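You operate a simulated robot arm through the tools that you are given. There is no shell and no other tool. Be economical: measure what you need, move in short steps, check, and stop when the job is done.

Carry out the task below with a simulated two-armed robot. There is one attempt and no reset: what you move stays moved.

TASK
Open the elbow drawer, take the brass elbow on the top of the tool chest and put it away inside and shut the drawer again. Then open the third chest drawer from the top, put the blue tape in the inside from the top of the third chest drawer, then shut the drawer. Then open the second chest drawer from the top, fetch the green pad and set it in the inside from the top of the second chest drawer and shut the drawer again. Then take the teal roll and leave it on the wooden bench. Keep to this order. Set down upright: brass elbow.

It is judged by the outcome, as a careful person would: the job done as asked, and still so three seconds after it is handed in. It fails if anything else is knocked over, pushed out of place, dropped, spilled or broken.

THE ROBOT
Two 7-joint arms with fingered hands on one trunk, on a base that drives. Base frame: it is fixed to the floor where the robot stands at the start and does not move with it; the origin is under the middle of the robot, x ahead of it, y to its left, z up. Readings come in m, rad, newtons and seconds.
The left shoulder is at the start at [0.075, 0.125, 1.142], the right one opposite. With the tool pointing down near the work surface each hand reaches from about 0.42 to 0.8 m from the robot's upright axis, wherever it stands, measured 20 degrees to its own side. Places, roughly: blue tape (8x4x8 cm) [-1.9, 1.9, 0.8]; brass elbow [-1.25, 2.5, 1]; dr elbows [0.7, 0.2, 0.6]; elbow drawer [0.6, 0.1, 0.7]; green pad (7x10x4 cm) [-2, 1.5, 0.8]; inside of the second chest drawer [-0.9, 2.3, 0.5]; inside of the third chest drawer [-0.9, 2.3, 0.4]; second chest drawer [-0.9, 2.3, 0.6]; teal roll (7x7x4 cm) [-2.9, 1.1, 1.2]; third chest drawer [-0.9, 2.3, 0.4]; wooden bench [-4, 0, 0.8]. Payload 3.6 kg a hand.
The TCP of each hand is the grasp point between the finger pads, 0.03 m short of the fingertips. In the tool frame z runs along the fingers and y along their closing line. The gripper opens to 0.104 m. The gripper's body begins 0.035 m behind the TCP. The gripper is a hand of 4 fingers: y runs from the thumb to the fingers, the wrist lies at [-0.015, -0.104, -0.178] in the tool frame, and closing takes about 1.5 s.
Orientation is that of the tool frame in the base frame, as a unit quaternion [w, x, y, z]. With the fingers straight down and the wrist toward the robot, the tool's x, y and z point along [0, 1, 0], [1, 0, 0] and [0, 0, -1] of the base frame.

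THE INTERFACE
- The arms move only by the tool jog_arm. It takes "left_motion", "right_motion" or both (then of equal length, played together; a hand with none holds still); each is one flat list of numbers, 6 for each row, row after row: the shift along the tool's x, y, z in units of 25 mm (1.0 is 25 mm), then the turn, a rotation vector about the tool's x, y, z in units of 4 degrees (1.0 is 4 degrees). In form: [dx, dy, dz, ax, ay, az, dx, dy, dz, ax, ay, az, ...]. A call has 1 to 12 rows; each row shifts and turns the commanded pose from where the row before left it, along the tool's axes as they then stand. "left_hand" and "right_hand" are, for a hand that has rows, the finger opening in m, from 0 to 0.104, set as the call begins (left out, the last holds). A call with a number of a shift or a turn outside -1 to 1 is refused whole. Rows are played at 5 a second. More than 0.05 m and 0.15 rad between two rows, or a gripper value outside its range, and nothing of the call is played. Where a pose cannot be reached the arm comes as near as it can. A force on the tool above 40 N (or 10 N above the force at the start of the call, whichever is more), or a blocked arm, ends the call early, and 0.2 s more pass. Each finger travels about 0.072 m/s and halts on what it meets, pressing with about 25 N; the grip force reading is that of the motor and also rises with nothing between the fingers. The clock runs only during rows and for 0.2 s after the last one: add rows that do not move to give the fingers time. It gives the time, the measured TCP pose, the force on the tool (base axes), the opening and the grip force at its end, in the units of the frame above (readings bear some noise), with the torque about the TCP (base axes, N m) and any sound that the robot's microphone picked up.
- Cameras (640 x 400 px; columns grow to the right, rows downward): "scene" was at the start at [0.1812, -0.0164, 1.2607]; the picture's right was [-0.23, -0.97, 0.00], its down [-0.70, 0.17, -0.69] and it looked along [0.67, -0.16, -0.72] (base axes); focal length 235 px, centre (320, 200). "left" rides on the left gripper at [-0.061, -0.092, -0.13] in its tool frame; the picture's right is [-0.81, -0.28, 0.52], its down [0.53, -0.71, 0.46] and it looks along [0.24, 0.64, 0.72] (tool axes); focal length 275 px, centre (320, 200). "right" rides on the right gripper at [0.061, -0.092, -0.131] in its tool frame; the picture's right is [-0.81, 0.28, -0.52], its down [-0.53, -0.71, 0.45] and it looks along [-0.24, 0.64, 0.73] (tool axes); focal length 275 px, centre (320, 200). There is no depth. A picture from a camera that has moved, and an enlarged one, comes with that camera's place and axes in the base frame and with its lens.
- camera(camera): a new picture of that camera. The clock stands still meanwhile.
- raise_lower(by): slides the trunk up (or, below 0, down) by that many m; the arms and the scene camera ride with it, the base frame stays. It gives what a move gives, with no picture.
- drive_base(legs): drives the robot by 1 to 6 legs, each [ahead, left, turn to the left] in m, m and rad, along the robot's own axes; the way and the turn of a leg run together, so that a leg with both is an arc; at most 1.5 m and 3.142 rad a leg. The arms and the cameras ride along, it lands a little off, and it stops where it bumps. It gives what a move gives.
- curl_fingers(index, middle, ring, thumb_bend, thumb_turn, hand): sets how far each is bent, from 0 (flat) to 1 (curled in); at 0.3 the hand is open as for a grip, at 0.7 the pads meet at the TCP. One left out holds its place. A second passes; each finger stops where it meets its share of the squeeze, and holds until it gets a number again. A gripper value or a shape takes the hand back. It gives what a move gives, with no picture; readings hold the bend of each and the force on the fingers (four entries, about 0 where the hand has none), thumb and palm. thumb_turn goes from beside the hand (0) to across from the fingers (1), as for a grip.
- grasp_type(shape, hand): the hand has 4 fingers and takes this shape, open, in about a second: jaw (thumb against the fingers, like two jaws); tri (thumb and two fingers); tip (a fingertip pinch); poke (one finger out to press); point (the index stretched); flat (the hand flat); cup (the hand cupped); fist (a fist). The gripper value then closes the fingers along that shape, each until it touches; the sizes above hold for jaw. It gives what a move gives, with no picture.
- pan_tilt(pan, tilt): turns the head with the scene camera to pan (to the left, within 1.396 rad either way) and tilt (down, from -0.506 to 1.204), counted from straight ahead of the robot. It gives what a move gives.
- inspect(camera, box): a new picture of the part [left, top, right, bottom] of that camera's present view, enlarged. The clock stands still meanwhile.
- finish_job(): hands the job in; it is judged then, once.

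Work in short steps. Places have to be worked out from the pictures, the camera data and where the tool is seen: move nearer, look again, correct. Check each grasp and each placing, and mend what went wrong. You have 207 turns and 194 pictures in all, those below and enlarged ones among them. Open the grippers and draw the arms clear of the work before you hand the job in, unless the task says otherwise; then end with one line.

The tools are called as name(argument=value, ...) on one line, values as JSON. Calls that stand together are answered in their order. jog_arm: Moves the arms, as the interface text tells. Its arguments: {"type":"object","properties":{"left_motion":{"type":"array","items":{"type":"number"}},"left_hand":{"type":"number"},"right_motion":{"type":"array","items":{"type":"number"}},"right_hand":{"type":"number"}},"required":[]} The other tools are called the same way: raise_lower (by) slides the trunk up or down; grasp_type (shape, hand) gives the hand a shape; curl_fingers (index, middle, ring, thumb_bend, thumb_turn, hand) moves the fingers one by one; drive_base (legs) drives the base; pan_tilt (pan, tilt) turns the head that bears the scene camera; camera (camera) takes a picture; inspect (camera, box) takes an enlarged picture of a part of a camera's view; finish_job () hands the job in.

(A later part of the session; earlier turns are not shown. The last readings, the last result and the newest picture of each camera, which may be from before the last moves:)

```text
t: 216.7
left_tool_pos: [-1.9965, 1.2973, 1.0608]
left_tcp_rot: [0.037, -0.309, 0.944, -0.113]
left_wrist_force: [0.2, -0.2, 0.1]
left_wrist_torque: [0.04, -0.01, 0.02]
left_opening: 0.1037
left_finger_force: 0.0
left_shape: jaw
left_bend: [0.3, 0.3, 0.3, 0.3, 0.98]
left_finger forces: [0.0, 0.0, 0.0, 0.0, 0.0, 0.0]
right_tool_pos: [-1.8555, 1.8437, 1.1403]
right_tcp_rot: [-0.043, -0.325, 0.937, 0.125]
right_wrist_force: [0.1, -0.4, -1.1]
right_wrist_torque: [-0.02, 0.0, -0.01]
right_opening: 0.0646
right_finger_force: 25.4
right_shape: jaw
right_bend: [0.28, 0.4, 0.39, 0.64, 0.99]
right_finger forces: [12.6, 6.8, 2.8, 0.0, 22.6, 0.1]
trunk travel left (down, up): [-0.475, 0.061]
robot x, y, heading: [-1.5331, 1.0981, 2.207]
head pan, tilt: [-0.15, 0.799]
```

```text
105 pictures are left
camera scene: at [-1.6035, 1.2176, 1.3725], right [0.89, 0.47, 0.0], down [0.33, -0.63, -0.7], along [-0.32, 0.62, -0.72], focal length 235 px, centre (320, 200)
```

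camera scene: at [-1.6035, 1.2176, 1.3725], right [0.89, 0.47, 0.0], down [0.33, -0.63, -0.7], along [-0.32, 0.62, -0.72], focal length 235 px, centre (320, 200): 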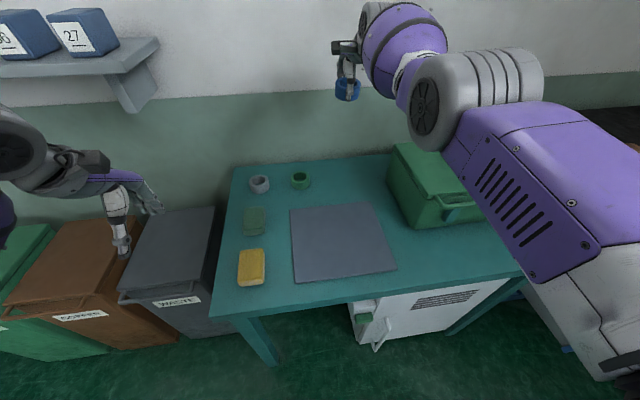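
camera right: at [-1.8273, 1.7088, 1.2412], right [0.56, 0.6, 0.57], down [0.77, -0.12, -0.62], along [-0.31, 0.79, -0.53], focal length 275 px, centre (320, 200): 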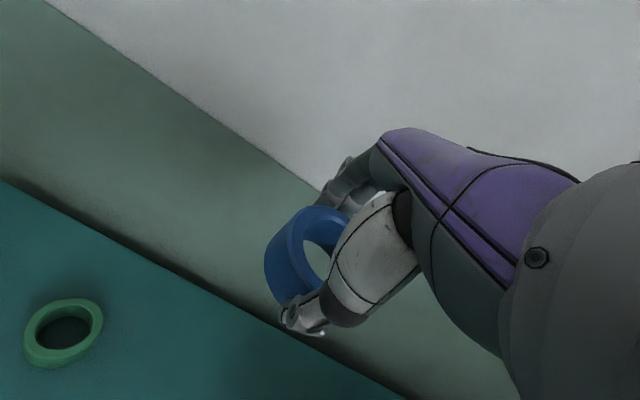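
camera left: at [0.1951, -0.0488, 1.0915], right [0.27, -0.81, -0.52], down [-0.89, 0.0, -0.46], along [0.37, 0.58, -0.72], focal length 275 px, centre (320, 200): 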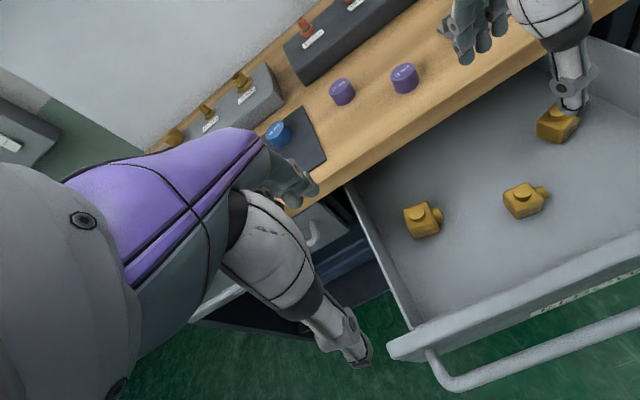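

Tape lifted. I back out, slide right to in front of the open chest drawer.

drive_base(legs=[[-0.72, 0, 0], [0, -1.07, 0]])

pan_tilt(pan=-0.1, tilt=0.8)

camera(camera="scene")

```text
t: 229.9
left_tool_pos: [-0.7034, 1.3345, 1.0621]
left_tcp_rot: [0.037, -0.307, 0.944, -0.112]
left_wrist_force: [0.1, 0.8, -1.1]
left_wrist_torque: [0.0, -0.01, 0.0]
left_opening: 0.104
left_finger_force: 0.1
left_shape: jaw
left_bend: [0.3, 0.3, 0.3, 0.3, 0.98]
left_finger forces: [0.0, 0.0, 0.0, 0.1, 0.0, 0.0]
right_tool_pos: [-0.5609, 1.882, 1.141]
right_tcp_rot: [-0.043, -0.322, 0.937, 0.125]
right_wrist_force: [0.3, -0.2, -2.1]
right_wrist_torque: [0.01, -0.03, 0.01]
right_opening: 0.0642
right_finger_force: 25.6
right_shape: jaw
right_bend: [0.28, 0.4, 0.39, 0.64, 0.99]
right_finger forces: [12.6, 6.9, 2.8, 0.0, 22.6, 0.0]
trunk travel left (down, up): [-0.475, 0.061]
robot x, y, heading: [-0.2401, 1.1326, 2.202]
head pan, tilt: [-0.15, 0.799]
```

```text
t: 230.6
left_tool_pos: [-0.7035, 1.3358, 1.0625]
left_tcp_rot: [0.037, -0.308, 0.944, -0.111]
left_wrist_force: [0.4, 0.5, 0.3]
left_wrist_torque: [-0.01, -0.02, -0.03]
left_opening: 0.1038
left_finger_force: 0.0
left_shape: jaw
left_bend: [0.3, 0.3, 0.3, 0.3, 0.98]
left_finger forces: [0.1, 0.0, 0.0, 0.0, 0.0, 0.0]
right_tool_pos: [-0.5606, 1.8822, 1.1418]
right_tcp_rot: [-0.042, -0.323, 0.937, 0.126]
right_wrist_force: [0.5, -0.4, -0.6]
right_wrist_torque: [-0.02, 0.03, -0.01]
right_opening: 0.0643
right_finger_force: 25.0
right_shape: jaw
right_bend: [0.28, 0.4, 0.39, 0.64, 0.99]
right_finger forces: [12.5, 6.8, 2.8, 0.1, 22.6, 0.1]
trunk travel left (down, up): [-0.475, 0.061]
robot x, y, heading: [-0.2383, 1.1324, 2.202]
head pan, tilt: [-0.099, 0.799]
```

```text
104 pictures are left
camera scene: at [-0.3139, 1.2534, 1.3727], right [0.86, 0.51, 0.0], down [0.36, -0.62, -0.7], along [-0.35, 0.6, -0.72], focal length 235 px, centre (320, 200)
```

scene: 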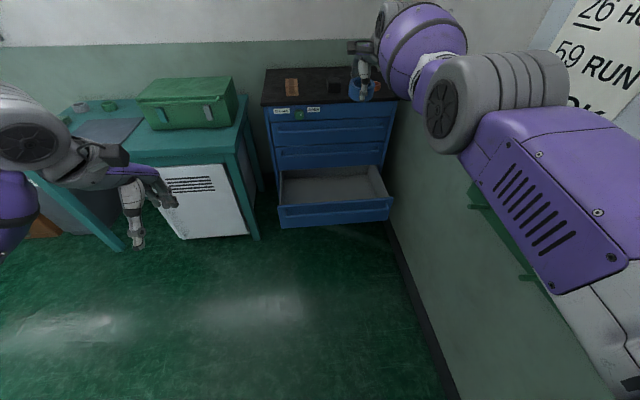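

The open drawer's front is at f≈1.98, so the drop point is f≈2.10, r≈.68. I draw the hand in 0.14 m, straighten it vertical, and lower the trunk 0.38.

jog_arm(right_motion=[0, -0.95, 0.25, 1, 0, 0, 0, -0.95, 0.2, 1, 0, 0, 0, -1, 0.1, 1, 0, 0, 0, -1, 0, 1, 0, 0, 0, -1, 0, 0, 0, 0, 0, -1, 0, 0, 0, 0])

raise_lower(by=-0.38)

camera(camera="scene")

```text
t: 232.0
left_tool_pos: [-0.7029, 1.3352, 1.0627]
left_tcp_rot: [0.037, -0.308, 0.944, -0.111]
left_wrist_force: [0.2, -0.3, -0.3]
left_wrist_torque: [-0.03, 0.0, -0.01]
left_opening: 0.1042
left_finger_force: 0.1
left_shape: jaw
left_bend: [0.3, 0.3, 0.3, 0.3, 0.98]
left_finger forces: [0.0, 0.0, 0.1, 0.0, 0.0, 0.0]
right_tool_pos: [-0.4696, 1.7687, 1.1122]
right_tcp_rot: [0.004, -0.326, 0.945, -0.006]
right_wrist_force: [0.1, -0.8, -0.6]
right_wrist_torque: [-0.01, 0.01, -0.02]
right_opening: 0.0643
right_finger_force: 24.8
right_shape: jaw
right_bend: [0.29, 0.4, 0.39, 0.64, 0.99]
right_finger forces: [12.5, 6.9, 2.8, 0.0, 22.5, 0.0]
trunk travel left (down, up): [-0.475, 0.061]
robot x, y, heading: [-0.2369, 1.1319, 2.2]
head pan, tilt: [-0.099, 0.799]
```

```text
t: 235.6
left_tool_pos: [-0.7024, 1.3355, 0.6822]
left_tcp_rot: [0.036, -0.308, 0.944, -0.112]
left_wrist_force: [-0.1, 0.0, -0.3]
left_wrist_torque: [0.0, 0.04, -0.03]
left_opening: 0.1039
left_finger_force: 0.0
left_shape: jaw
left_bend: [0.3, 0.3, 0.3, 0.3, 0.98]
left_finger forces: [0.0, 0.0, 0.0, 0.0, 0.1, 0.0]
right_tool_pos: [-0.4715, 1.7687, 0.7348]
right_tcp_rot: [0.004, -0.327, 0.945, -0.006]
right_wrist_force: [-0.2, -0.2, -0.3]
right_wrist_torque: [0.0, 0.01, 0.02]
right_opening: 0.064
right_finger_force: 25.0
right_shape: jaw
right_bend: [0.29, 0.4, 0.39, 0.64, 0.99]
right_finger forces: [12.7, 6.8, 3.0, 0.1, 22.4, 0.0]
trunk travel left (down, up): [-0.095, 0.441]
robot x, y, heading: [-0.237, 1.1304, 2.203]
head pan, tilt: [-0.099, 0.799]
```

```text
103 pictures are left
camera scene: at [-0.3867, 1.3529, 0.9653], right [0.86, 0.51, 0.0], down [0.36, -0.62, -0.7], along [-0.35, 0.6, -0.72], focal length 235 px, centre (320, 200)
```

scene: 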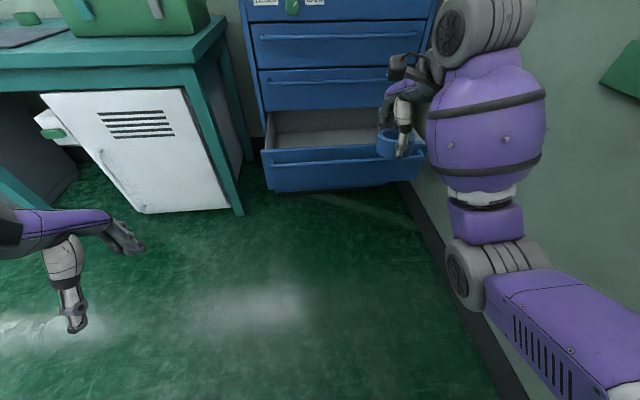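

Next I drive 0.40 forward and 6 cm left, bringing the tape over the drawer.

drive_base(legs=[[0.4, 0.06, 0]])

camera(camera="scene")

camera(camera="right")

```text
t: 238.1
left_tool_pos: [-0.9884, 1.6183, 0.6821]
left_tcp_rot: [0.037, -0.31, 0.943, -0.111]
left_wrist_force: [-0.2, -0.6, 0.5]
left_wrist_torque: [-0.01, 0.01, -0.01]
left_opening: 0.104
left_finger_force: 0.0
left_shape: jaw
left_bend: [0.3, 0.3, 0.3, 0.3, 0.98]
left_finger forces: [0.1, 0.0, 0.0, 0.1, 0.1, 0.0]
right_tool_pos: [-0.7598, 2.0526, 0.7334]
right_tcp_rot: [0.003, -0.328, 0.945, -0.006]
right_wrist_force: [-1.1, -0.4, -0.6]
right_wrist_torque: [0.03, 0.04, -0.02]
right_opening: 0.0642
right_finger_force: 24.9
right_shape: jaw
right_bend: [0.29, 0.4, 0.39, 0.64, 0.99]
right_finger forces: [12.7, 6.7, 2.9, 0.1, 22.4, 0.0]
trunk travel left (down, up): [-0.095, 0.441]
robot x, y, heading: [-0.5223, 1.4148, 2.206]
head pan, tilt: [-0.099, 0.799]
```

```text
102 pictures are left
camera scene: at [-0.6716, 1.6368, 0.9652], right [0.86, 0.51, 0.0], down [0.37, -0.62, -0.7], along [-0.36, 0.6, -0.72], focal length 235 px, centre (320, 200)
```

scene: 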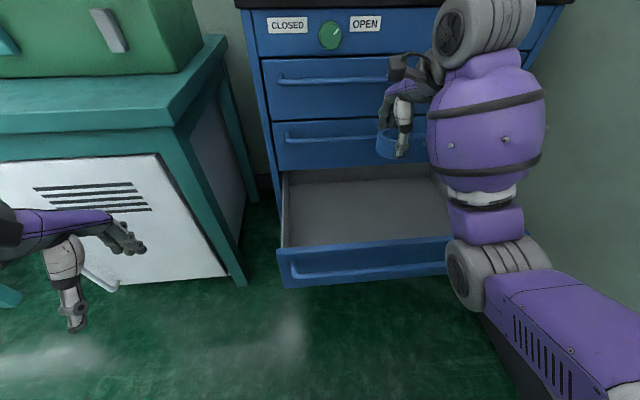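

```text
101 pictures are left
camera right: at [-0.7514, 1.9436, 0.864], right [0.46, 0.72, 0.51], down [0.86, -0.23, -0.44], along [-0.2, 0.65, -0.73], focal length 275 px, centre (320, 200)
```

right: 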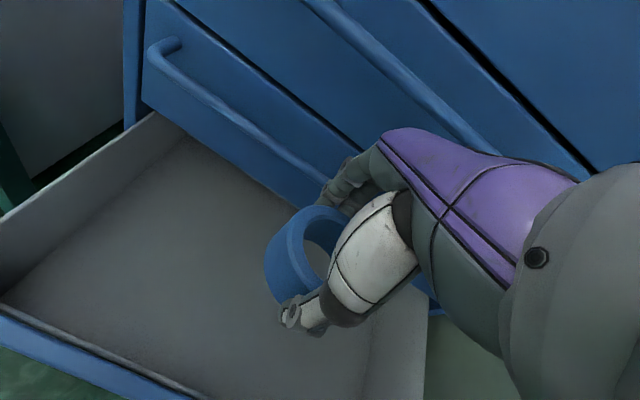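

Over the drawer. I move 1.5 cm back and descend 0.2 m.

jog_arm(right_motion=[0, -0.6, 0.5, 0, 0, 0, 0, 0, 1, 0, 0, 0, 0, 0, 1, 0, 0, 0, 0, 0, 1, 0, 0, 0, 0, 0, 1, 0, 0, 0, 0, 0, 1, 0, 0, 0, 0, 0, 1, 0, 0, 0, 0, 0, 1, 0, 0, 0, 0, 0, 1, 0, 0, 0])

camera(camera="right")

camera(camera="scene")

```text
t: 240.1
left_tool_pos: [-0.9865, 1.6176, 0.6825]
left_tcp_rot: [0.037, -0.31, 0.943, -0.112]
left_wrist_force: [0.0, -0.1, 0.0]
left_wrist_torque: [0.02, -0.01, 0.02]
left_opening: 0.1042
left_finger_force: 0.1
left_shape: jaw
left_bend: [0.3, 0.3, 0.3, 0.3, 0.98]
left_finger forces: [0.0, 0.1, 0.0, 0.0, 0.1, 0.0]
right_tool_pos: [-0.7471, 2.0385, 0.52]
right_tcp_rot: [0.003, -0.328, 0.945, -0.007]
right_wrist_force: [0.6, -0.9, -1.4]
right_wrist_torque: [0.0, 0.03, -0.01]
right_opening: 0.0642
right_finger_force: 25.0
right_shape: jaw
right_bend: [0.29, 0.4, 0.39, 0.64, 0.99]
right_finger forces: [12.7, 6.8, 2.9, 0.1, 22.5, 0.1]
trunk travel left (down, up): [-0.095, 0.441]
robot x, y, heading: [-0.5227, 1.416, 2.209]
head pan, tilt: [-0.099, 0.799]
```

```text
100 pictures are left
camera right: at [-0.7396, 1.9299, 0.6516], right [0.46, 0.72, 0.52], down [0.86, -0.23, -0.44], along [-0.2, 0.65, -0.73], focal length 275 px, centre (320, 200)
```

right: 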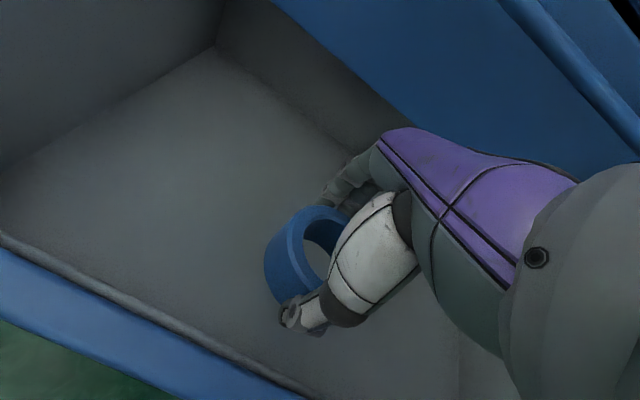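

```text
99 pictures are left
camera scene: at [-0.6715, 1.6367, 0.9652], right [0.86, 0.51, 0.0], down [0.37, -0.62, -0.7], along [-0.36, 0.6, -0.72], focal length 235 px, centre (320, 200)
```

scene: 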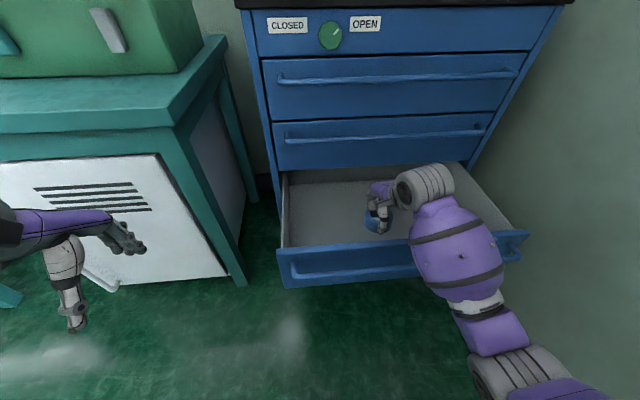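

Inside the drawer. I creep down until contact.

jog_arm(right_motion=[0, 0, 0.5, 0, 0, 0, 0, 0, 0.5, 0, 0, 0, 0, 0, 0.5, 0, 0, 0, 0, 0, 0.3, 0, 0, 0, 0, 0, 0.2, 0, 0, 0, 0, 0, 0.2, 0, 0, 0])

jog_arm(right_motion=[0, 0, 0.15, 0, 0, 0, 0, 0, 0.15, 0, 0, 0, 0, 0, 0.15, 0, 0, 0, 0, 0, 0.15, 0, 0, 0])

```text
t: 241.5
left_tool_pos: [-0.9873, 1.6186, 0.682]
left_tcp_rot: [0.037, -0.31, 0.943, -0.111]
left_wrist_force: [-0.1, -0.6, 0.9]
left_wrist_torque: [-0.01, 0.0, 0.02]
left_opening: 0.1037
left_finger_force: 0.0
left_shape: jaw
left_bend: [0.3, 0.3, 0.3, 0.3, 0.98]
left_finger forces: [0.1, 0.0, 0.0, 0.0, 0.0, 0.0]
right_tool_pos: [-0.7456, 2.0377, 0.4659]
right_tcp_rot: [0.004, -0.328, 0.945, -0.006]
right_wrist_force: [0.0, 0.1, -0.7]
right_wrist_torque: [-0.01, 0.01, 0.01]
right_opening: 0.0647
right_finger_force: 24.8
right_shape: jaw
right_bend: [0.29, 0.4, 0.39, 0.64, 0.99]
right_finger forces: [12.6, 6.8, 3.0, 0.1, 22.4, 0.0]
trunk travel left (down, up): [-0.095, 0.441]
robot x, y, heading: [-0.5215, 1.4187, 2.207]
head pan, tilt: [-0.099, 0.799]
```

```text
t: 242.5
left_tool_pos: [-0.9884, 1.6179, 0.6823]
left_tcp_rot: [0.036, -0.31, 0.943, -0.112]
left_wrist_force: [-0.8, -0.4, 0.2]
left_wrist_torque: [-0.01, 0.0, -0.03]
left_opening: 0.1039
left_finger_force: 0.0
left_shape: jaw
left_bend: [0.3, 0.3, 0.3, 0.3, 0.98]
left_finger forces: [0.1, 0.0, 0.0, 0.0, 0.1, 0.0]
right_tool_pos: [-0.7467, 2.0372, 0.4497]
right_tcp_rot: [0.003, -0.328, 0.945, -0.007]
right_wrist_force: [-0.2, 0.0, -0.9]
right_wrist_torque: [0.02, -0.02, 0.01]
right_opening: 0.0643
right_finger_force: 25.2
right_shape: jaw
right_bend: [0.29, 0.4, 0.39, 0.64, 0.99]
right_finger forces: [12.6, 6.8, 2.9, 0.1, 22.4, 0.0]
trunk travel left (down, up): [-0.095, 0.441]
robot x, y, heading: [-0.5236, 1.414, 2.206]
head pan, tilt: [-0.099, 0.799]
```

Still no contact at 0.45; continuing down in small rows.

jog_arm(right_motion=[0, 0, 0.2, 0, 0, 0, 0, 0, 0.2, 0, 0, 0, 0, 0, 0.2, 0, 0, 0])

jog_arm(right_motion=[0, 0, 0.2, 0, 0, 0, 0, 0, 0.2, 0, 0, 0, 0, 0, 0.2, 0, 0, 0])

camera(camera="right")

```text
t: 243.3
left_tool_pos: [-0.9878, 1.618, 0.6828]
left_tcp_rot: [0.036, -0.311, 0.943, -0.112]
left_wrist_force: [0.3, -0.1, -0.1]
left_wrist_torque: [0.02, -0.02, 0.0]
left_opening: 0.104
left_finger_force: 0.1
left_shape: jaw
left_bend: [0.3, 0.3, 0.3, 0.3, 0.98]
left_finger forces: [0.0, 0.0, 0.0, 0.1, 0.0, 0.1]
right_tool_pos: [-0.7482, 2.0385, 0.4353]
right_tcp_rot: [0.002, -0.328, 0.945, -0.007]
right_wrist_force: [-0.5, 0.1, -0.4]
right_wrist_torque: [0.0, 0.02, 0.04]
right_opening: 0.064
right_finger_force: 24.3
right_shape: jaw
right_bend: [0.29, 0.4, 0.39, 0.64, 0.99]
right_finger forces: [12.5, 6.7, 2.8, 0.0, 22.3, 0.0]
trunk travel left (down, up): [-0.095, 0.441]
robot x, y, heading: [-0.5216, 1.4182, 2.207]
head pan, tilt: [-0.099, 0.799]
```

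```text
t: 244.1
left_tool_pos: [-0.9883, 1.6183, 0.6816]
left_tcp_rot: [0.037, -0.311, 0.943, -0.112]
left_wrist_force: [-1.0, -1.0, 0.7]
left_wrist_torque: [-0.05, -0.02, 0.02]
left_opening: 0.1038
left_finger_force: 0.1
left_shape: jaw
left_bend: [0.3, 0.3, 0.3, 0.3, 0.98]
left_finger forces: [0.0, 0.1, 0.1, 0.1, 0.0, 0.0]
right_tool_pos: [-0.7457, 2.0372, 0.4173]
right_tcp_rot: [0.004, -0.328, 0.945, -0.009]
right_wrist_force: [-0.1, 1.1, -0.9]
right_wrist_torque: [-0.01, -0.01, -0.02]
right_opening: 0.0642
right_finger_force: 25.1
right_shape: jaw
right_bend: [0.29, 0.4, 0.39, 0.64, 0.99]
right_finger forces: [12.6, 6.8, 3.0, 0.0, 22.4, 0.0]
trunk travel left (down, up): [-0.095, 0.441]
robot x, y, heading: [-0.5207, 1.419, 2.207]
head pan, tilt: [-0.099, 0.799]
```

```text
98 pictures are left
camera right: at [-0.7387, 1.9282, 0.5492], right [0.46, 0.73, 0.51], down [0.87, -0.24, -0.44], along [-0.2, 0.65, -0.74], focal length 275 px, centre (320, 200)
```

right: 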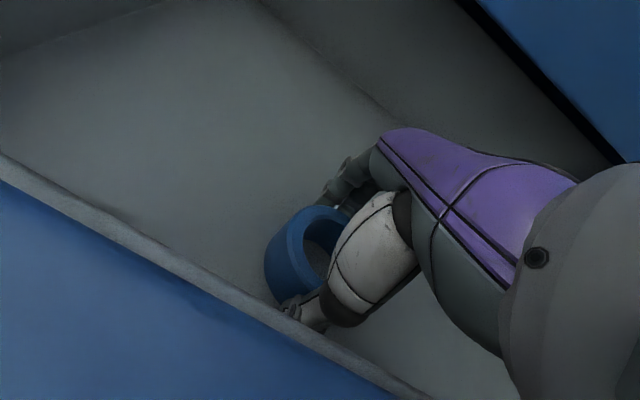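

It's deeper than thought, and the wrist is nearing the drawer's front edge. I shift 3 cm inward and keep creeping down.

jog_arm(right_motion=[0, 0.6, 0, 0, 0, 0, 0, 0.6, 0, 0, 0, 0, 0, 0, 0.2, 0, 0, 0, 0, 0, 0.2, 0, 0, 0, 0, 0, 0.2, 0, 0, 0])

inspect(camera="scene", box=[270, 140, 530, 310])

```text
t: 245.3
left_tool_pos: [-0.9865, 1.618, 0.6815]
left_tcp_rot: [0.036, -0.31, 0.943, -0.111]
left_wrist_force: [0.5, 0.1, -0.3]
left_wrist_torque: [-0.01, 0.01, 0.03]
left_opening: 0.104
left_finger_force: 0.1
left_shape: jaw
left_bend: [0.3, 0.3, 0.3, 0.3, 0.98]
left_finger forces: [0.0, 0.0, 0.0, 0.0, 0.0, 0.0]
right_tool_pos: [-0.7653, 2.061, 0.4061]
right_tcp_rot: [0.004, -0.328, 0.944, -0.008]
right_wrist_force: [-0.5, 0.3, -0.2]
right_wrist_torque: [-0.01, 0.0, 0.01]
right_opening: 0.0642
right_finger_force: 25.1
right_shape: jaw
right_bend: [0.29, 0.4, 0.39, 0.64, 0.99]
right_finger forces: [12.7, 6.8, 2.9, 0.1, 22.4, 0.1]
trunk travel left (down, up): [-0.095, 0.441]
robot x, y, heading: [-0.5235, 1.4175, 2.206]
head pan, tilt: [-0.099, 0.799]
```

```text
2.35 times, centred on (400, 225) of scene
camera zoom: at [-0.6715, 1.6367, 0.9652], right [0.86, 0.51, 0.0], down [0.37, -0.62, -0.7], along [-0.36, 0.6, -0.72], focal length 553 px, centre (132, 141)
```

zoom: 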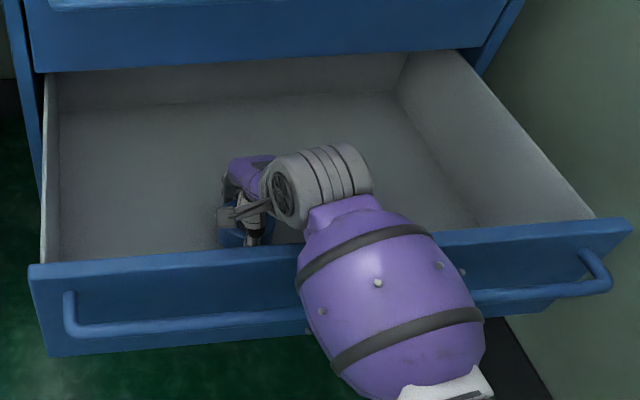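

Keep creeping; the forearm still clears the front panel.

jog_arm(right_motion=[0, 0.2, 0.2, 0, 0, 0, 0, 0.2, 0.2, 0, 0, 0, 0, 0, 0.2, 0, 0, 0, 0, 0, 0.1, 0, 0, 0])

camera(camera="right")

```text
t: 246.3
left_tool_pos: [-0.9879, 1.6159, 0.6819]
left_tcp_rot: [0.037, -0.31, 0.944, -0.111]
left_wrist_force: [0.6, -0.3, 0.2]
left_wrist_torque: [0.01, 0.01, 0.0]
left_opening: 0.104
left_finger_force: 0.1
left_shape: jaw
left_bend: [0.3, 0.3, 0.3, 0.3, 0.98]
left_finger forces: [0.0, 0.0, 0.1, 0.1, 0.0, 0.0]
right_tool_pos: [-0.7721, 2.0703, 0.3923]
right_tcp_rot: [0.002, -0.328, 0.945, -0.002]
right_wrist_force: [0.7, 0.9, 19.1]
right_wrist_torque: [0.62, 0.35, -0.01]
right_opening: 0.0634
right_finger_force: 25.4
right_shape: jaw
right_bend: [0.28, 0.4, 0.4, 0.63, 0.99]
right_finger forces: [14.2, 8.1, 4.3, 0.1, 25.4, 0.0]
trunk travel left (down, up): [-0.095, 0.441]
robot x, y, heading: [-0.5206, 1.4161, 2.206]
head pan, tilt: [-0.099, 0.799]
```

```text
96 pictures are left
camera right: at [-0.7641, 1.9602, 0.5219], right [0.46, 0.72, 0.52], down [0.86, -0.23, -0.45], along [-0.2, 0.65, -0.73], focal length 275 px, centre (320, 200)
```

right: 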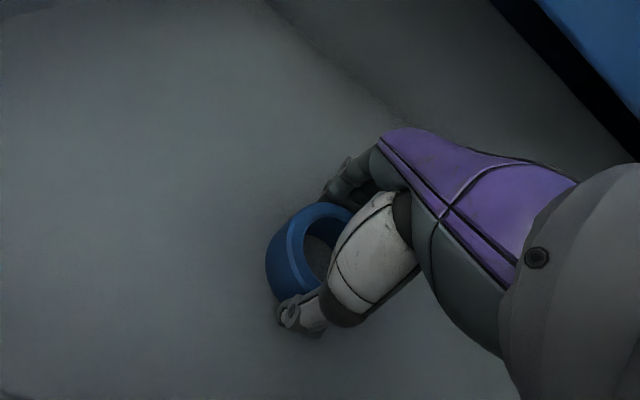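

Contact (19 N up) with the floor at TCP 0.392. I ease up 3 mm, open, and lift out.

jog_arm(right_motion=[0, 0, -0.12, 0, 0, 0])

jog_arm(right_motion=[0, 0, 0, 0, 0, 0, 0, 0, 0, 0, 0, 0, 0, 0, 0, 0, 0, 0, 0, 0, 0, 0, 0, 0, 0, 0, 0, 0, 0, 0], right_hand=0.104)

jog_arm(right_motion=[0, 0, -0.5, 0, 0, 0, 0, 0, -1, 0, 0, 0, 0, 0, -1, 0, 0, 0, 0, 0, -1, 0, 0, 0, 0, 0, -1, 0, 0, 0, 0, 0, -1, 0, 0, 0, 0, 0, -1, 0, 0, 0, 0, 0, -1, 0, 0, 0, 0, 0, -1, 0, 0, 0, 0, 0, -1, 0, 0, 0, 0, 0, -1, 0, 0, 0])

camera(camera="right")

```text
t: 246.7
left_tool_pos: [-0.9874, 1.617, 0.6829]
left_tcp_rot: [0.037, -0.31, 0.943, -0.112]
left_wrist_force: [-0.4, 0.3, -0.9]
left_wrist_torque: [0.04, -0.03, 0.04]
left_opening: 0.1039
left_finger_force: 0.1
left_shape: jaw
left_bend: [0.3, 0.3, 0.3, 0.3, 0.98]
left_finger forces: [0.1, 0.0, 0.0, 0.0, 0.0, 0.0]
right_tool_pos: [-0.7714, 2.07, 0.3923]
right_tcp_rot: [0.003, -0.328, 0.945, -0.007]
right_wrist_force: [0.3, 1.4, 13.7]
right_wrist_torque: [0.44, 0.29, -0.01]
right_opening: 0.0635
right_finger_force: 25.0
right_shape: jaw
right_bend: [0.28, 0.4, 0.4, 0.63, 0.99]
right_finger forces: [14.1, 8.0, 4.4, 0.0, 25.3, 0.0]
trunk travel left (down, up): [-0.095, 0.441]
robot x, y, heading: [-0.5205, 1.4179, 2.207]
head pan, tilt: [-0.099, 0.799]
```

```text
t: 247.9
left_tool_pos: [-0.988, 1.6185, 0.681]
left_tcp_rot: [0.037, -0.311, 0.943, -0.111]
left_wrist_force: [0.0, 0.6, -0.9]
left_wrist_torque: [-0.02, -0.02, -0.02]
left_opening: 0.1038
left_finger_force: 0.1
left_shape: jaw
left_bend: [0.3, 0.3, 0.3, 0.3, 0.98]
left_finger forces: [0.0, 0.1, 0.1, 0.0, 0.0, 0.1]
right_tool_pos: [-0.7714, 2.0684, 0.3916]
right_tcp_rot: [0.003, -0.328, 0.945, -0.006]
right_wrist_force: [-0.3, 0.1, 0.1]
right_wrist_torque: [0.0, 0.03, 0.0]
right_opening: 0.1038
right_finger_force: 0.0
right_shape: jaw
right_bend: [0.3, 0.3, 0.3, 0.3, 0.98]
right_finger forces: [0.0, 0.0, 0.0, 0.0, 0.1, 0.0]
trunk travel left (down, up): [-0.095, 0.441]
robot x, y, heading: [-0.5244, 1.4172, 2.208]
head pan, tilt: [-0.099, 0.799]
```

```text
t: 250.3
left_tool_pos: [-0.9881, 1.6178, 0.6821]
left_tcp_rot: [0.037, -0.309, 0.944, -0.111]
left_wrist_force: [1.5, 0.1, 0.4]
left_wrist_torque: [-0.03, 0.0, 0.04]
left_opening: 0.1036
left_finger_force: 0.0
left_shape: jaw
left_bend: [0.3, 0.3, 0.3, 0.3, 0.98]
left_finger forces: [0.1, 0.1, 0.1, 0.0, 0.0, 0.0]
right_tool_pos: [-0.7758, 2.0706, 0.6529]
right_tcp_rot: [0.004, -0.328, 0.945, -0.007]
right_wrist_force: [0.2, -0.4, -0.9]
right_wrist_torque: [-0.02, -0.03, 0.02]
right_opening: 0.1037
right_finger_force: 0.0
right_shape: jaw
right_bend: [0.3, 0.3, 0.3, 0.3, 0.98]
right_finger forces: [0.0, 0.0, 0.1, 0.0, 0.0, 0.0]
trunk travel left (down, up): [-0.095, 0.441]
robot x, y, heading: [-0.5204, 1.4163, 2.204]
head pan, tilt: [-0.099, 0.799]
```

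```text
95 pictures are left
camera right: at [-0.7673, 1.961, 0.7834], right [0.46, 0.72, 0.51], down [0.86, -0.23, -0.44], along [-0.2, 0.65, -0.73], focal length 275 px, centre (320, 200)
```

right: 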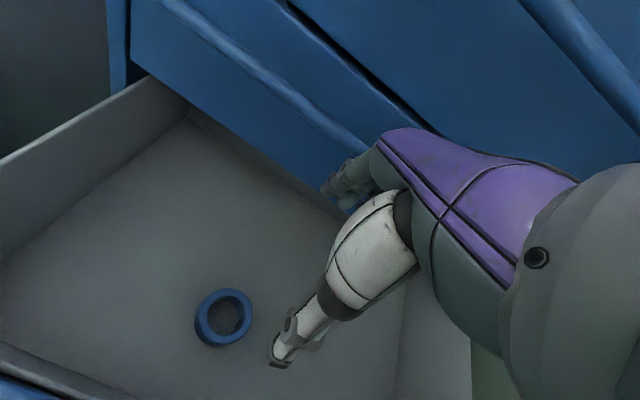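

The tape lies in the drawer. I back off 0.38 m, pitch the hand forward, lower it to bar height as a fist.

drive_base(legs=[[-0.38, 0, 0]])

jog_arm(right_motion=[0, 0, 0, -1, 0, 0, 0, 0, 0, -1, 0, 0, 0, 0, 0, -1, 0, 0, 0, 0, 0, -1, 0, 0, 0, 0, 0, -1, 0, 0, 0, 0, 0, -1, 0, 0, 0, 0, 0, -1, 0, 0, 0, 0, 0, -1, 0, 0, 0, 0, 0, -1, 0, 0, 0, 0, 0, -1, 0, 0, 0, 0, 0, -1, 0, 0, 0, 0, 0, -1, 0, 0])

jog_arm(right_motion=[0, 0, 0, -1, 0, 0, 0, 0, 0, -1, 0, 0, 0, 0, 0, -1, 0, 0, 0, -0.866, 0.5, 0, 0, 0, 0, -0.866, 0.5, 0, 0, 0, 0, -0.866, 0.5, 0, 0, 0, 0, -0.866, 0.5, 0, 0, 0, 0, -0.866, 0.5, 0, 0, 0, 0, -0.6, 0.35, 0, 0, 0])

grasp_type(hand="right", shape="fist")

camera(camera="scene")

camera(camera="right")

```text
t: 252.8
left_tool_pos: [-0.7576, 1.3058, 0.683]
left_tcp_rot: [0.036, -0.31, 0.944, -0.111]
left_wrist_force: [-0.3, -0.6, -0.3]
left_wrist_torque: [-0.03, 0.03, 0.02]
left_opening: 0.1037
left_finger_force: 0.0
left_shape: jaw
left_bend: [0.3, 0.3, 0.3, 0.3, 0.98]
left_finger forces: [0.1, 0.1, 0.1, 0.1, 0.1, 0.0]
right_tool_pos: [-0.5443, 1.7569, 0.6526]
right_tcp_rot: [0.002, -0.329, 0.944, -0.006]
right_wrist_force: [-0.3, 0.1, -0.7]
right_wrist_torque: [0.0, -0.02, -0.01]
right_opening: 0.1034
right_finger_force: 0.0
right_shape: jaw
right_bend: [0.3, 0.3, 0.3, 0.3, 0.98]
right_finger forces: [0.0, 0.1, 0.0, 0.0, 0.0, 0.1]
trunk travel left (down, up): [-0.095, 0.441]
robot x, y, heading: [-0.2938, 1.1031, 2.208]
head pan, tilt: [-0.099, 0.799]
```

```text
t: 255.4
left_tool_pos: [-0.7568, 1.3051, 0.6818]
left_tcp_rot: [0.036, -0.31, 0.943, -0.112]
left_wrist_force: [-0.3, -0.1, 0.5]
left_wrist_torque: [0.02, 0.02, -0.01]
left_opening: 0.1038
left_finger_force: 0.2
left_shape: jaw
left_bend: [0.3, 0.3, 0.3, 0.3, 0.98]
left_finger forces: [0.0, 0.1, 0.0, 0.0, 0.1, 0.0]
right_tool_pos: [-0.5429, 1.7575, 0.6524]
right_tcp_rot: [-0.13, -0.3, 0.865, 0.38]
right_wrist_force: [0.2, 0.6, 0.0]
right_wrist_torque: [-0.02, 0.0, -0.02]
right_opening: 0.1038
right_finger_force: 0.0
right_shape: jaw
right_bend: [0.3, 0.3, 0.3, 0.3, 0.98]
right_finger forces: [0.1, 0.1, 0.1, 0.0, 0.0, 0.1]
trunk travel left (down, up): [-0.095, 0.441]
robot x, y, heading: [-0.292, 1.1058, 2.21]
head pan, tilt: [-0.099, 0.799]
```

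```text
t: 257.4
left_tool_pos: [-0.7563, 1.3056, 0.6828]
left_tcp_rot: [0.036, -0.31, 0.943, -0.112]
left_wrist_force: [0.4, -0.2, 0.0]
left_wrist_torque: [-0.03, 0.04, 0.0]
left_opening: 0.1037
left_finger_force: 0.1
left_shape: jaw
left_bend: [0.3, 0.3, 0.3, 0.3, 0.98]
left_finger forces: [0.0, 0.1, 0.1, 0.1, 0.1, 0.0]
right_tool_pos: [-0.5432, 1.7563, 0.51]
right_tcp_rot: [-0.161, -0.285, 0.822, 0.466]
right_wrist_force: [-0.7, -0.7, 0.1]
right_wrist_torque: [0.0, -0.06, -0.02]
right_opening: 0.1036
right_finger_force: 0.0
right_shape: jaw
right_bend: [0.3, 0.3, 0.3, 0.3, 0.98]
right_finger forces: [0.1, 0.1, 0.0, 0.1, 0.0, 0.0]
trunk travel left (down, up): [-0.095, 0.441]
robot x, y, heading: [-0.2927, 1.1006, 2.213]
head pan, tilt: [-0.099, 0.799]
```

```text
t: 258.3
left_tool_pos: [-0.7563, 1.3047, 0.6822]
left_tcp_rot: [0.037, -0.31, 0.943, -0.112]
left_wrist_force: [0.6, 0.6, -0.8]
left_wrist_torque: [0.03, 0.01, -0.02]
left_opening: 0.1037
left_finger_force: 0.0
left_shape: jaw
left_bend: [0.3, 0.3, 0.3, 0.3, 0.98]
left_finger forces: [0.0, 0.0, 0.0, 0.0, 0.0, 0.1]
right_tool_pos: [-0.5432, 1.7556, 0.5112]
right_tcp_rot: [-0.162, -0.286, 0.821, 0.466]
right_wrist_force: [0.4, -0.3, -0.4]
right_wrist_torque: [-0.02, 0.0, 0.02]
right_opening: 0.0002
right_finger_force: 0.0
right_shape: fist
right_bend: [1.0, 1.0, 1.0, 0.86, 0.85]
right_finger forces: [0.0, 0.0, 0.1, 0.0, 0.1, 0.0]
trunk travel left (down, up): [-0.095, 0.441]
robot x, y, heading: [-0.2925, 1.1031, 2.208]
head pan, tilt: [-0.099, 0.799]
```

```text
94 pictures are left
camera scene: at [-0.4402, 1.3239, 0.9652], right [0.86, 0.51, 0.0], down [0.37, -0.62, -0.7], along [-0.36, 0.6, -0.72], focal length 235 px, centre (320, 200)
```

scene: 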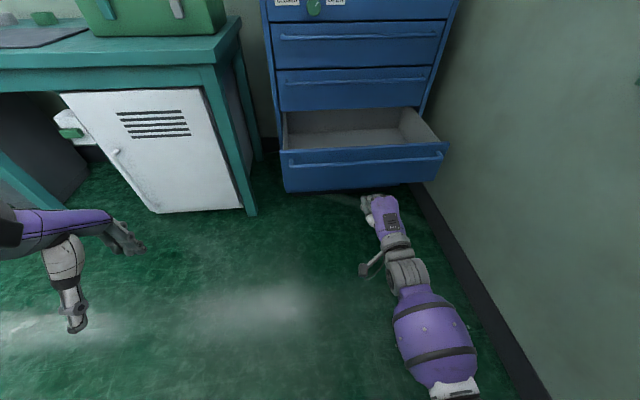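

```text
93 pictures are left
camera right: at [-0.4923, 1.5923, 0.4981], right [0.82, 0.26, 0.5], down [0.4, 0.35, -0.84], along [-0.4, 0.9, 0.18], focal length 275 px, centre (320, 200)
```

right: 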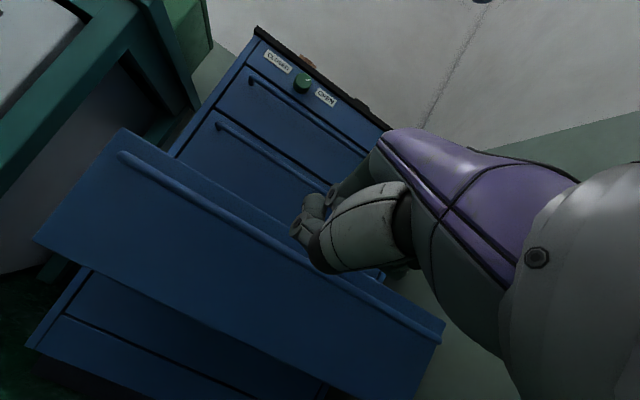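

I lower 1.2 cm and extend the arm 0.075 (so the left hand stays clear of the table leg), then push by driving.

jog_arm(right_motion=[0, -0.42, 0.24, 0, 0, 0, 0, 0.5, 0.866, 0, 0, 0, 0, 0.5, 0.866, 0, 0, 0, 0, 0.5, 0.866, 0, 0, 0])

drive_base(legs=[[0.3, 0, 0]])

camera(camera="scene")

```text
t: 259.3
left_tool_pos: [-0.7565, 1.3054, 0.6822]
left_tcp_rot: [0.036, -0.31, 0.943, -0.112]
left_wrist_force: [-0.3, -0.6, 0.0]
left_wrist_torque: [0.0, -0.01, 0.01]
left_opening: 0.1042
left_finger_force: 0.2
left_shape: jaw
left_bend: [0.3, 0.3, 0.3, 0.3, 0.98]
left_finger forces: [0.0, 0.1, 0.0, 0.0, 0.1, 0.0]
right_tool_pos: [-0.5894, 1.8136, 0.4981]
right_tcp_rot: [-0.161, -0.285, 0.822, 0.467]
right_wrist_force: [0.3, -0.6, -0.6]
right_wrist_torque: [-0.01, 0.0, 0.0]
right_opening: 0.0
right_finger_force: 0.0
right_shape: fist
right_bend: [1.0, 1.0, 1.0, 0.86, 0.85]
right_finger forces: [0.0, 0.0, 0.0, 0.0, 0.1, 0.1]
trunk travel left (down, up): [-0.095, 0.441]
robot x, y, heading: [-0.2907, 1.1015, 2.211]
head pan, tilt: [-0.099, 0.799]
```

```text
t: 261.3
left_tool_pos: [-0.9312, 1.5411, 0.6831]
left_tcp_rot: [0.036, -0.31, 0.943, -0.112]
left_wrist_force: [-0.1, 1.8, -0.3]
left_wrist_torque: [0.0, -0.02, 0.04]
left_opening: 0.1039
left_finger_force: 0.0
left_shape: jaw
left_bend: [0.3, 0.3, 0.3, 0.3, 0.98]
left_finger forces: [0.1, 0.1, 0.1, 0.0, 0.0, 0.0]
right_tool_pos: [-0.765, 2.0502, 0.5007]
right_tcp_rot: [-0.162, -0.286, 0.821, 0.467]
right_wrist_force: [3.3, 1.9, 16.7]
right_wrist_torque: [-0.43, -0.01, 0.13]
right_opening: 0.0001
right_finger_force: 0.2
right_shape: fist
right_bend: [1.0, 1.0, 1.0, 0.87, 0.85]
right_finger forces: [0.0, 0.1, 0.0, 0.1, 22.4, 0.0]
trunk travel left (down, up): [-0.095, 0.441]
robot x, y, heading: [-0.4681, 1.3417, 2.208]
head pan, tilt: [-0.099, 0.799]
```

```text
92 pictures are left
camera scene: at [-0.6152, 1.5601, 0.9656], right [0.86, 0.51, 0.0], down [0.37, -0.62, -0.7], along [-0.36, 0.6, -0.72], focal length 235 px, centre (320, 200)
```

scene: 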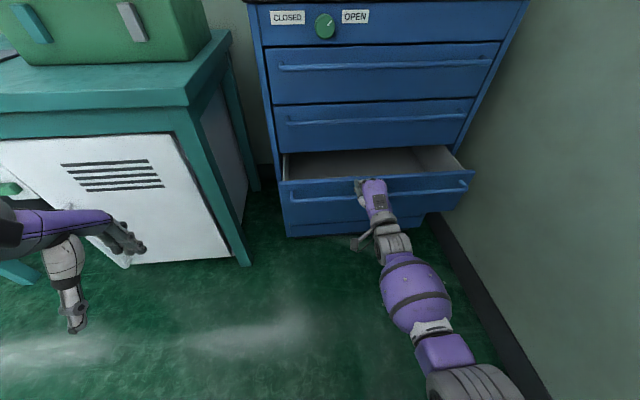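

The drawer goes in. Continue pushing.

drive_base(legs=[[0.14, 0, 0]])

camera(camera="scene")

```text
t: 262.6
left_tool_pos: [-1.0149, 1.6552, 0.6819]
left_tcp_rot: [0.037, -0.31, 0.943, -0.112]
left_wrist_force: [0.0, 0.9, 0.0]
left_wrist_torque: [-0.03, -0.03, 0.01]
left_opening: 0.104
left_finger_force: 0.0
left_shape: jaw
left_bend: [0.3, 0.3, 0.3, 0.3, 0.98]
left_finger forces: [0.0, 0.0, 0.0, 0.0, 0.1, 0.1]
right_tool_pos: [-0.8472, 2.1609, 0.5006]
right_tcp_rot: [-0.161, -0.285, 0.821, 0.468]
right_wrist_force: [-2.7, 0.5, 9.8]
right_wrist_torque: [-0.19, 0.04, -0.02]
right_opening: 0.096
right_finger_force: 0.0
right_shape: fist
right_bend: [1.0, 1.0, 1.0, 0.88, 0.85]
right_finger forces: [0.0, 0.1, 0.0, 0.0, 13.4, 0.0]
trunk travel left (down, up): [-0.095, 0.441]
robot x, y, heading: [-0.5497, 1.4561, 2.21]
head pan, tilt: [-0.099, 0.799]
```

```text
91 pictures are left
camera scene: at [-0.6981, 1.6726, 0.9654], right [0.86, 0.51, 0.0], down [0.37, -0.62, -0.7], along [-0.36, 0.6, -0.72], focal length 235 px, centre (320, 200)
```

scene: 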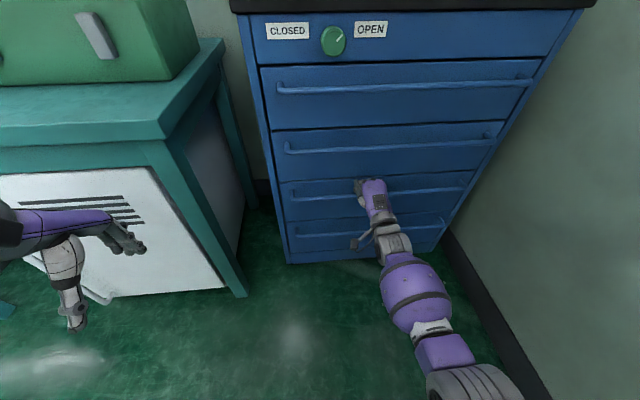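

Nearly flush. One more small push to the stop, then zoom.

drive_base(legs=[[0.05, 0, 0]])

inspect(camera="scene", box=[240, 0, 540, 280])

```text
t: 263.5
left_tool_pos: [-1.0249, 1.6679, 0.6828]
left_tcp_rot: [0.037, -0.309, 0.944, -0.112]
left_wrist_force: [0.4, 0.0, -0.4]
left_wrist_torque: [-0.03, -0.03, -0.01]
left_opening: 0.1041
left_finger_force: 0.0
left_shape: jaw
left_bend: [0.3, 0.3, 0.3, 0.3, 0.98]
left_finger forces: [0.1, 0.0, 0.0, 0.1, 0.0, 0.0]
right_tool_pos: [-0.8568, 2.1747, 0.5045]
right_tcp_rot: [-0.167, -0.282, 0.817, 0.475]
right_wrist_force: [10.2, -14.8, 9.0]
right_wrist_torque: [0.18, 0.36, 0.29]
right_opening: 0.0962
right_finger_force: 0.0
right_shape: fist
right_bend: [1.0, 1.0, 1.0, 0.94, 0.83]
right_finger forces: [0.0, 0.1, 0.1, 0.1, 27.6, 0.0]
trunk travel left (down, up): [-0.095, 0.441]
robot x, y, heading: [-0.561, 1.4671, 2.207]
head pan, tilt: [-0.099, 0.799]
stopped in leg 1: the force on the tool passed its limit at 117 N (the readings are from after the stop); the commanded pose is now the measured one
```

```text
1.43 times, centred on (390, 140) of scene
camera zoom: at [-0.7077, 1.6862, 0.9657], right [0.86, 0.51, 0.0], down [0.36, -0.62, -0.7], along [-0.36, 0.6, -0.72], focal length 336 px, centre (220, 286)
```

zoom: 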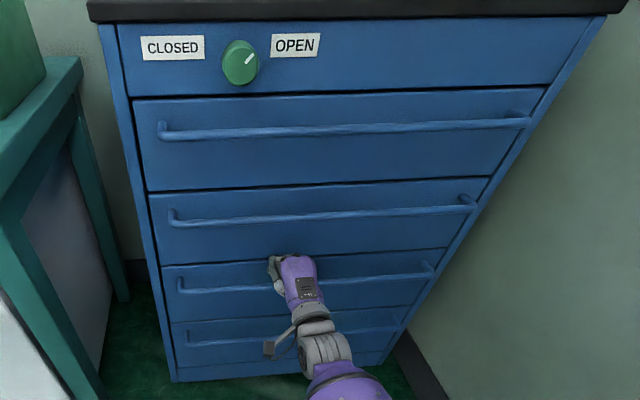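

Third drawer is shut flush. Now the second: back off 0.15 m, jaw open, raise the trunk 0.14 to put the hand level with its bar.

drive_base(legs=[[-0.15, 0, 0]])

grasp_type(hand="right", shape="jaw")

raise_lower(by=0.142)

camera(camera="right")

```text
t: 264.8
left_tool_pos: [-0.9365, 1.5491, 0.6826]
left_tcp_rot: [0.038, -0.31, 0.943, -0.112]
left_wrist_force: [0.1, 0.1, -0.2]
left_wrist_torque: [0.01, 0.0, -0.02]
left_opening: 0.1041
left_finger_force: 0.0
left_shape: jaw
left_bend: [0.3, 0.3, 0.3, 0.3, 0.98]
left_finger forces: [0.0, 0.0, 0.1, 0.1, 0.0, 0.0]
right_tool_pos: [-0.7672, 2.0566, 0.5029]
right_tcp_rot: [-0.165, -0.283, 0.818, 0.472]
right_wrist_force: [0.5, -0.5, 0.2]
right_wrist_torque: [0.03, -0.03, 0.04]
right_opening: 0.0
right_finger_force: 0.0
right_shape: fist
right_bend: [1.0, 1.0, 1.0, 0.86, 0.85]
right_finger forces: [0.0, 0.0, 0.0, 0.0, 0.0, 0.0]
trunk travel left (down, up): [-0.095, 0.441]
robot x, y, heading: [-0.4739, 1.3467, 2.203]
head pan, tilt: [-0.099, 0.799]
```

```text
t: 265.7
left_tool_pos: [-0.9365, 1.5494, 0.6819]
left_tcp_rot: [0.037, -0.31, 0.943, -0.113]
left_wrist_force: [0.4, -0.1, 0.1]
left_wrist_torque: [0.02, 0.01, -0.03]
left_opening: 0.1037
left_finger_force: 0.1
left_shape: jaw
left_bend: [0.3, 0.3, 0.3, 0.3, 0.98]
left_finger forces: [0.1, 0.1, 0.0, 0.0, 0.1, 0.1]
right_tool_pos: [-0.7697, 2.0564, 0.5028]
right_tcp_rot: [-0.165, -0.283, 0.818, 0.473]
right_wrist_force: [-0.8, -0.2, -0.4]
right_wrist_torque: [0.04, -0.02, 0.0]
right_opening: 0.1033
right_finger_force: 0.1
right_shape: jaw
right_bend: [0.3, 0.3, 0.3, 0.3, 0.97]
right_finger forces: [0.0, 0.0, 0.1, 0.0, 0.1, 0.0]
trunk travel left (down, up): [-0.095, 0.441]
robot x, y, heading: [-0.4729, 1.3482, 2.205]
head pan, tilt: [-0.099, 0.799]
```

```text
t: 267.4
left_tool_pos: [-0.9367, 1.5486, 0.8242]
left_tcp_rot: [0.037, -0.31, 0.944, -0.112]
left_wrist_force: [-0.3, -0.9, -1.0]
left_wrist_torque: [-0.03, 0.0, -0.01]
left_opening: 0.1037
left_finger_force: 0.0
left_shape: jaw
left_bend: [0.3, 0.3, 0.3, 0.3, 0.98]
left_finger forces: [0.0, 0.0, 0.0, 0.1, 0.0, 0.0]
right_tool_pos: [-0.7691, 2.0562, 0.6446]
right_tcp_rot: [-0.166, -0.283, 0.818, 0.473]
right_wrist_force: [0.1, 0.1, 0.0]
right_wrist_torque: [-0.01, 0.02, 0.01]
right_opening: 0.1038
right_finger_force: 0.0
right_shape: jaw
right_bend: [0.3, 0.3, 0.3, 0.3, 0.97]
right_finger forces: [0.0, 0.1, 0.0, 0.0, 0.0, 0.0]
trunk travel left (down, up): [-0.237, 0.299]
robot x, y, heading: [-0.4769, 1.3446, 2.204]
head pan, tilt: [-0.099, 0.799]
```

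```text
89 pictures are left
camera right: at [-0.7183, 1.893, 0.6293], right [0.83, 0.26, 0.49], down [0.39, 0.36, -0.85], along [-0.4, 0.9, 0.2], focal length 275 px, centre (320, 200)
```

right: 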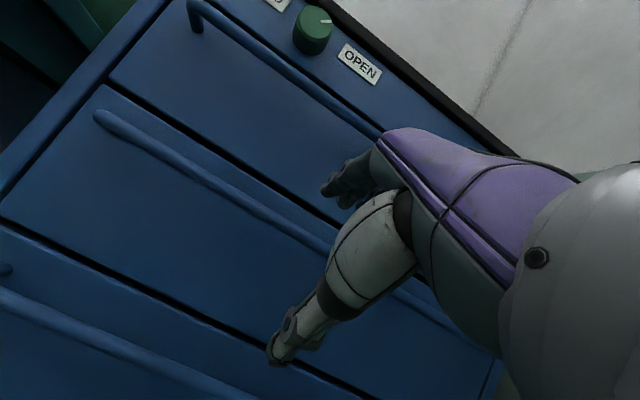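

The second bar is ~8 mm above TCP height and 0.14 away. I raise 8 mm and advance until the fingertips touch the face.

jog_arm(right_motion=[0, 0.28, -0.16, 0, 0, 0, 0, 0.5, 0.866, 0, 0, 0, 0, 0.5, 0.866, 0, 0, 0, 0, 0.5, 0.866, 0, 0, 0, 0, 0.5, 0.866, 0, 0, 0, 0, 0.25, 0.433, 0, 0, 0], right_hand=0.09)

camera(camera="right")

inspect(camera="scene", box=[240, 80, 500, 250])

```text
t: 268.8
left_tool_pos: [-0.9373, 1.5497, 0.8241]
left_tcp_rot: [0.037, -0.31, 0.943, -0.112]
left_wrist_force: [0.7, -0.1, -0.6]
left_wrist_torque: [0.0, -0.01, 0.0]
left_opening: 0.1039
left_finger_force: 0.1
left_shape: jaw
left_bend: [0.3, 0.3, 0.3, 0.3, 0.98]
left_finger forces: [0.0, 0.0, 0.1, 0.0, 0.0, 0.1]
right_tool_pos: [-0.7987, 2.1054, 0.6727]
right_tcp_rot: [-0.165, -0.284, 0.818, 0.473]
right_wrist_force: [0.6, -0.6, 0.2]
right_wrist_torque: [0.0, 0.0, -0.02]
right_opening: 0.0899
right_finger_force: 0.0
right_shape: jaw
right_bend: [0.28, 0.32, 0.31, 0.41, 0.98]
right_finger forces: [0.1, 0.1, 0.0, 0.0, 0.0, 0.0]
right hand out of reach, approached as far as the arm can: row 3, 4, 5, 6
trunk travel left (down, up): [-0.237, 0.299]
robot x, y, heading: [-0.4704, 1.3477, 2.206]
head pan, tilt: [-0.099, 0.799]
```

```text
88 pictures are left
camera right: at [-0.7474, 1.9416, 0.6586], right [0.83, 0.26, 0.49], down [0.39, 0.36, -0.85], along [-0.4, 0.9, 0.2], focal length 275 px, centre (320, 200)
```

right: 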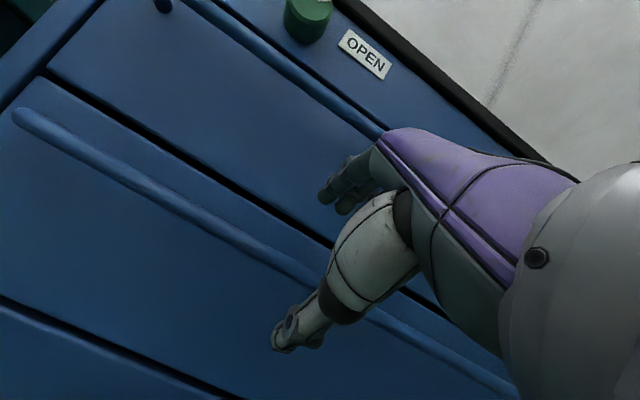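

```text
2.35 times, centred on (370, 165) of scene
camera zoom: at [-0.5901, 1.5267, 1.1253], right [0.86, 0.51, 0.0], down [0.37, -0.62, -0.7], along [-0.36, 0.6, -0.72], focal length 553 px, centre (202, 282)
```

zoom: 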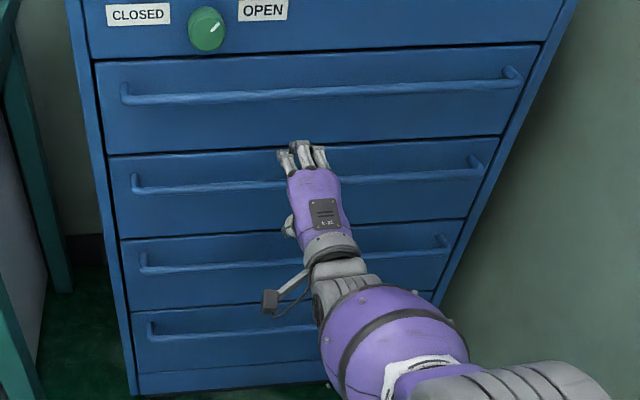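

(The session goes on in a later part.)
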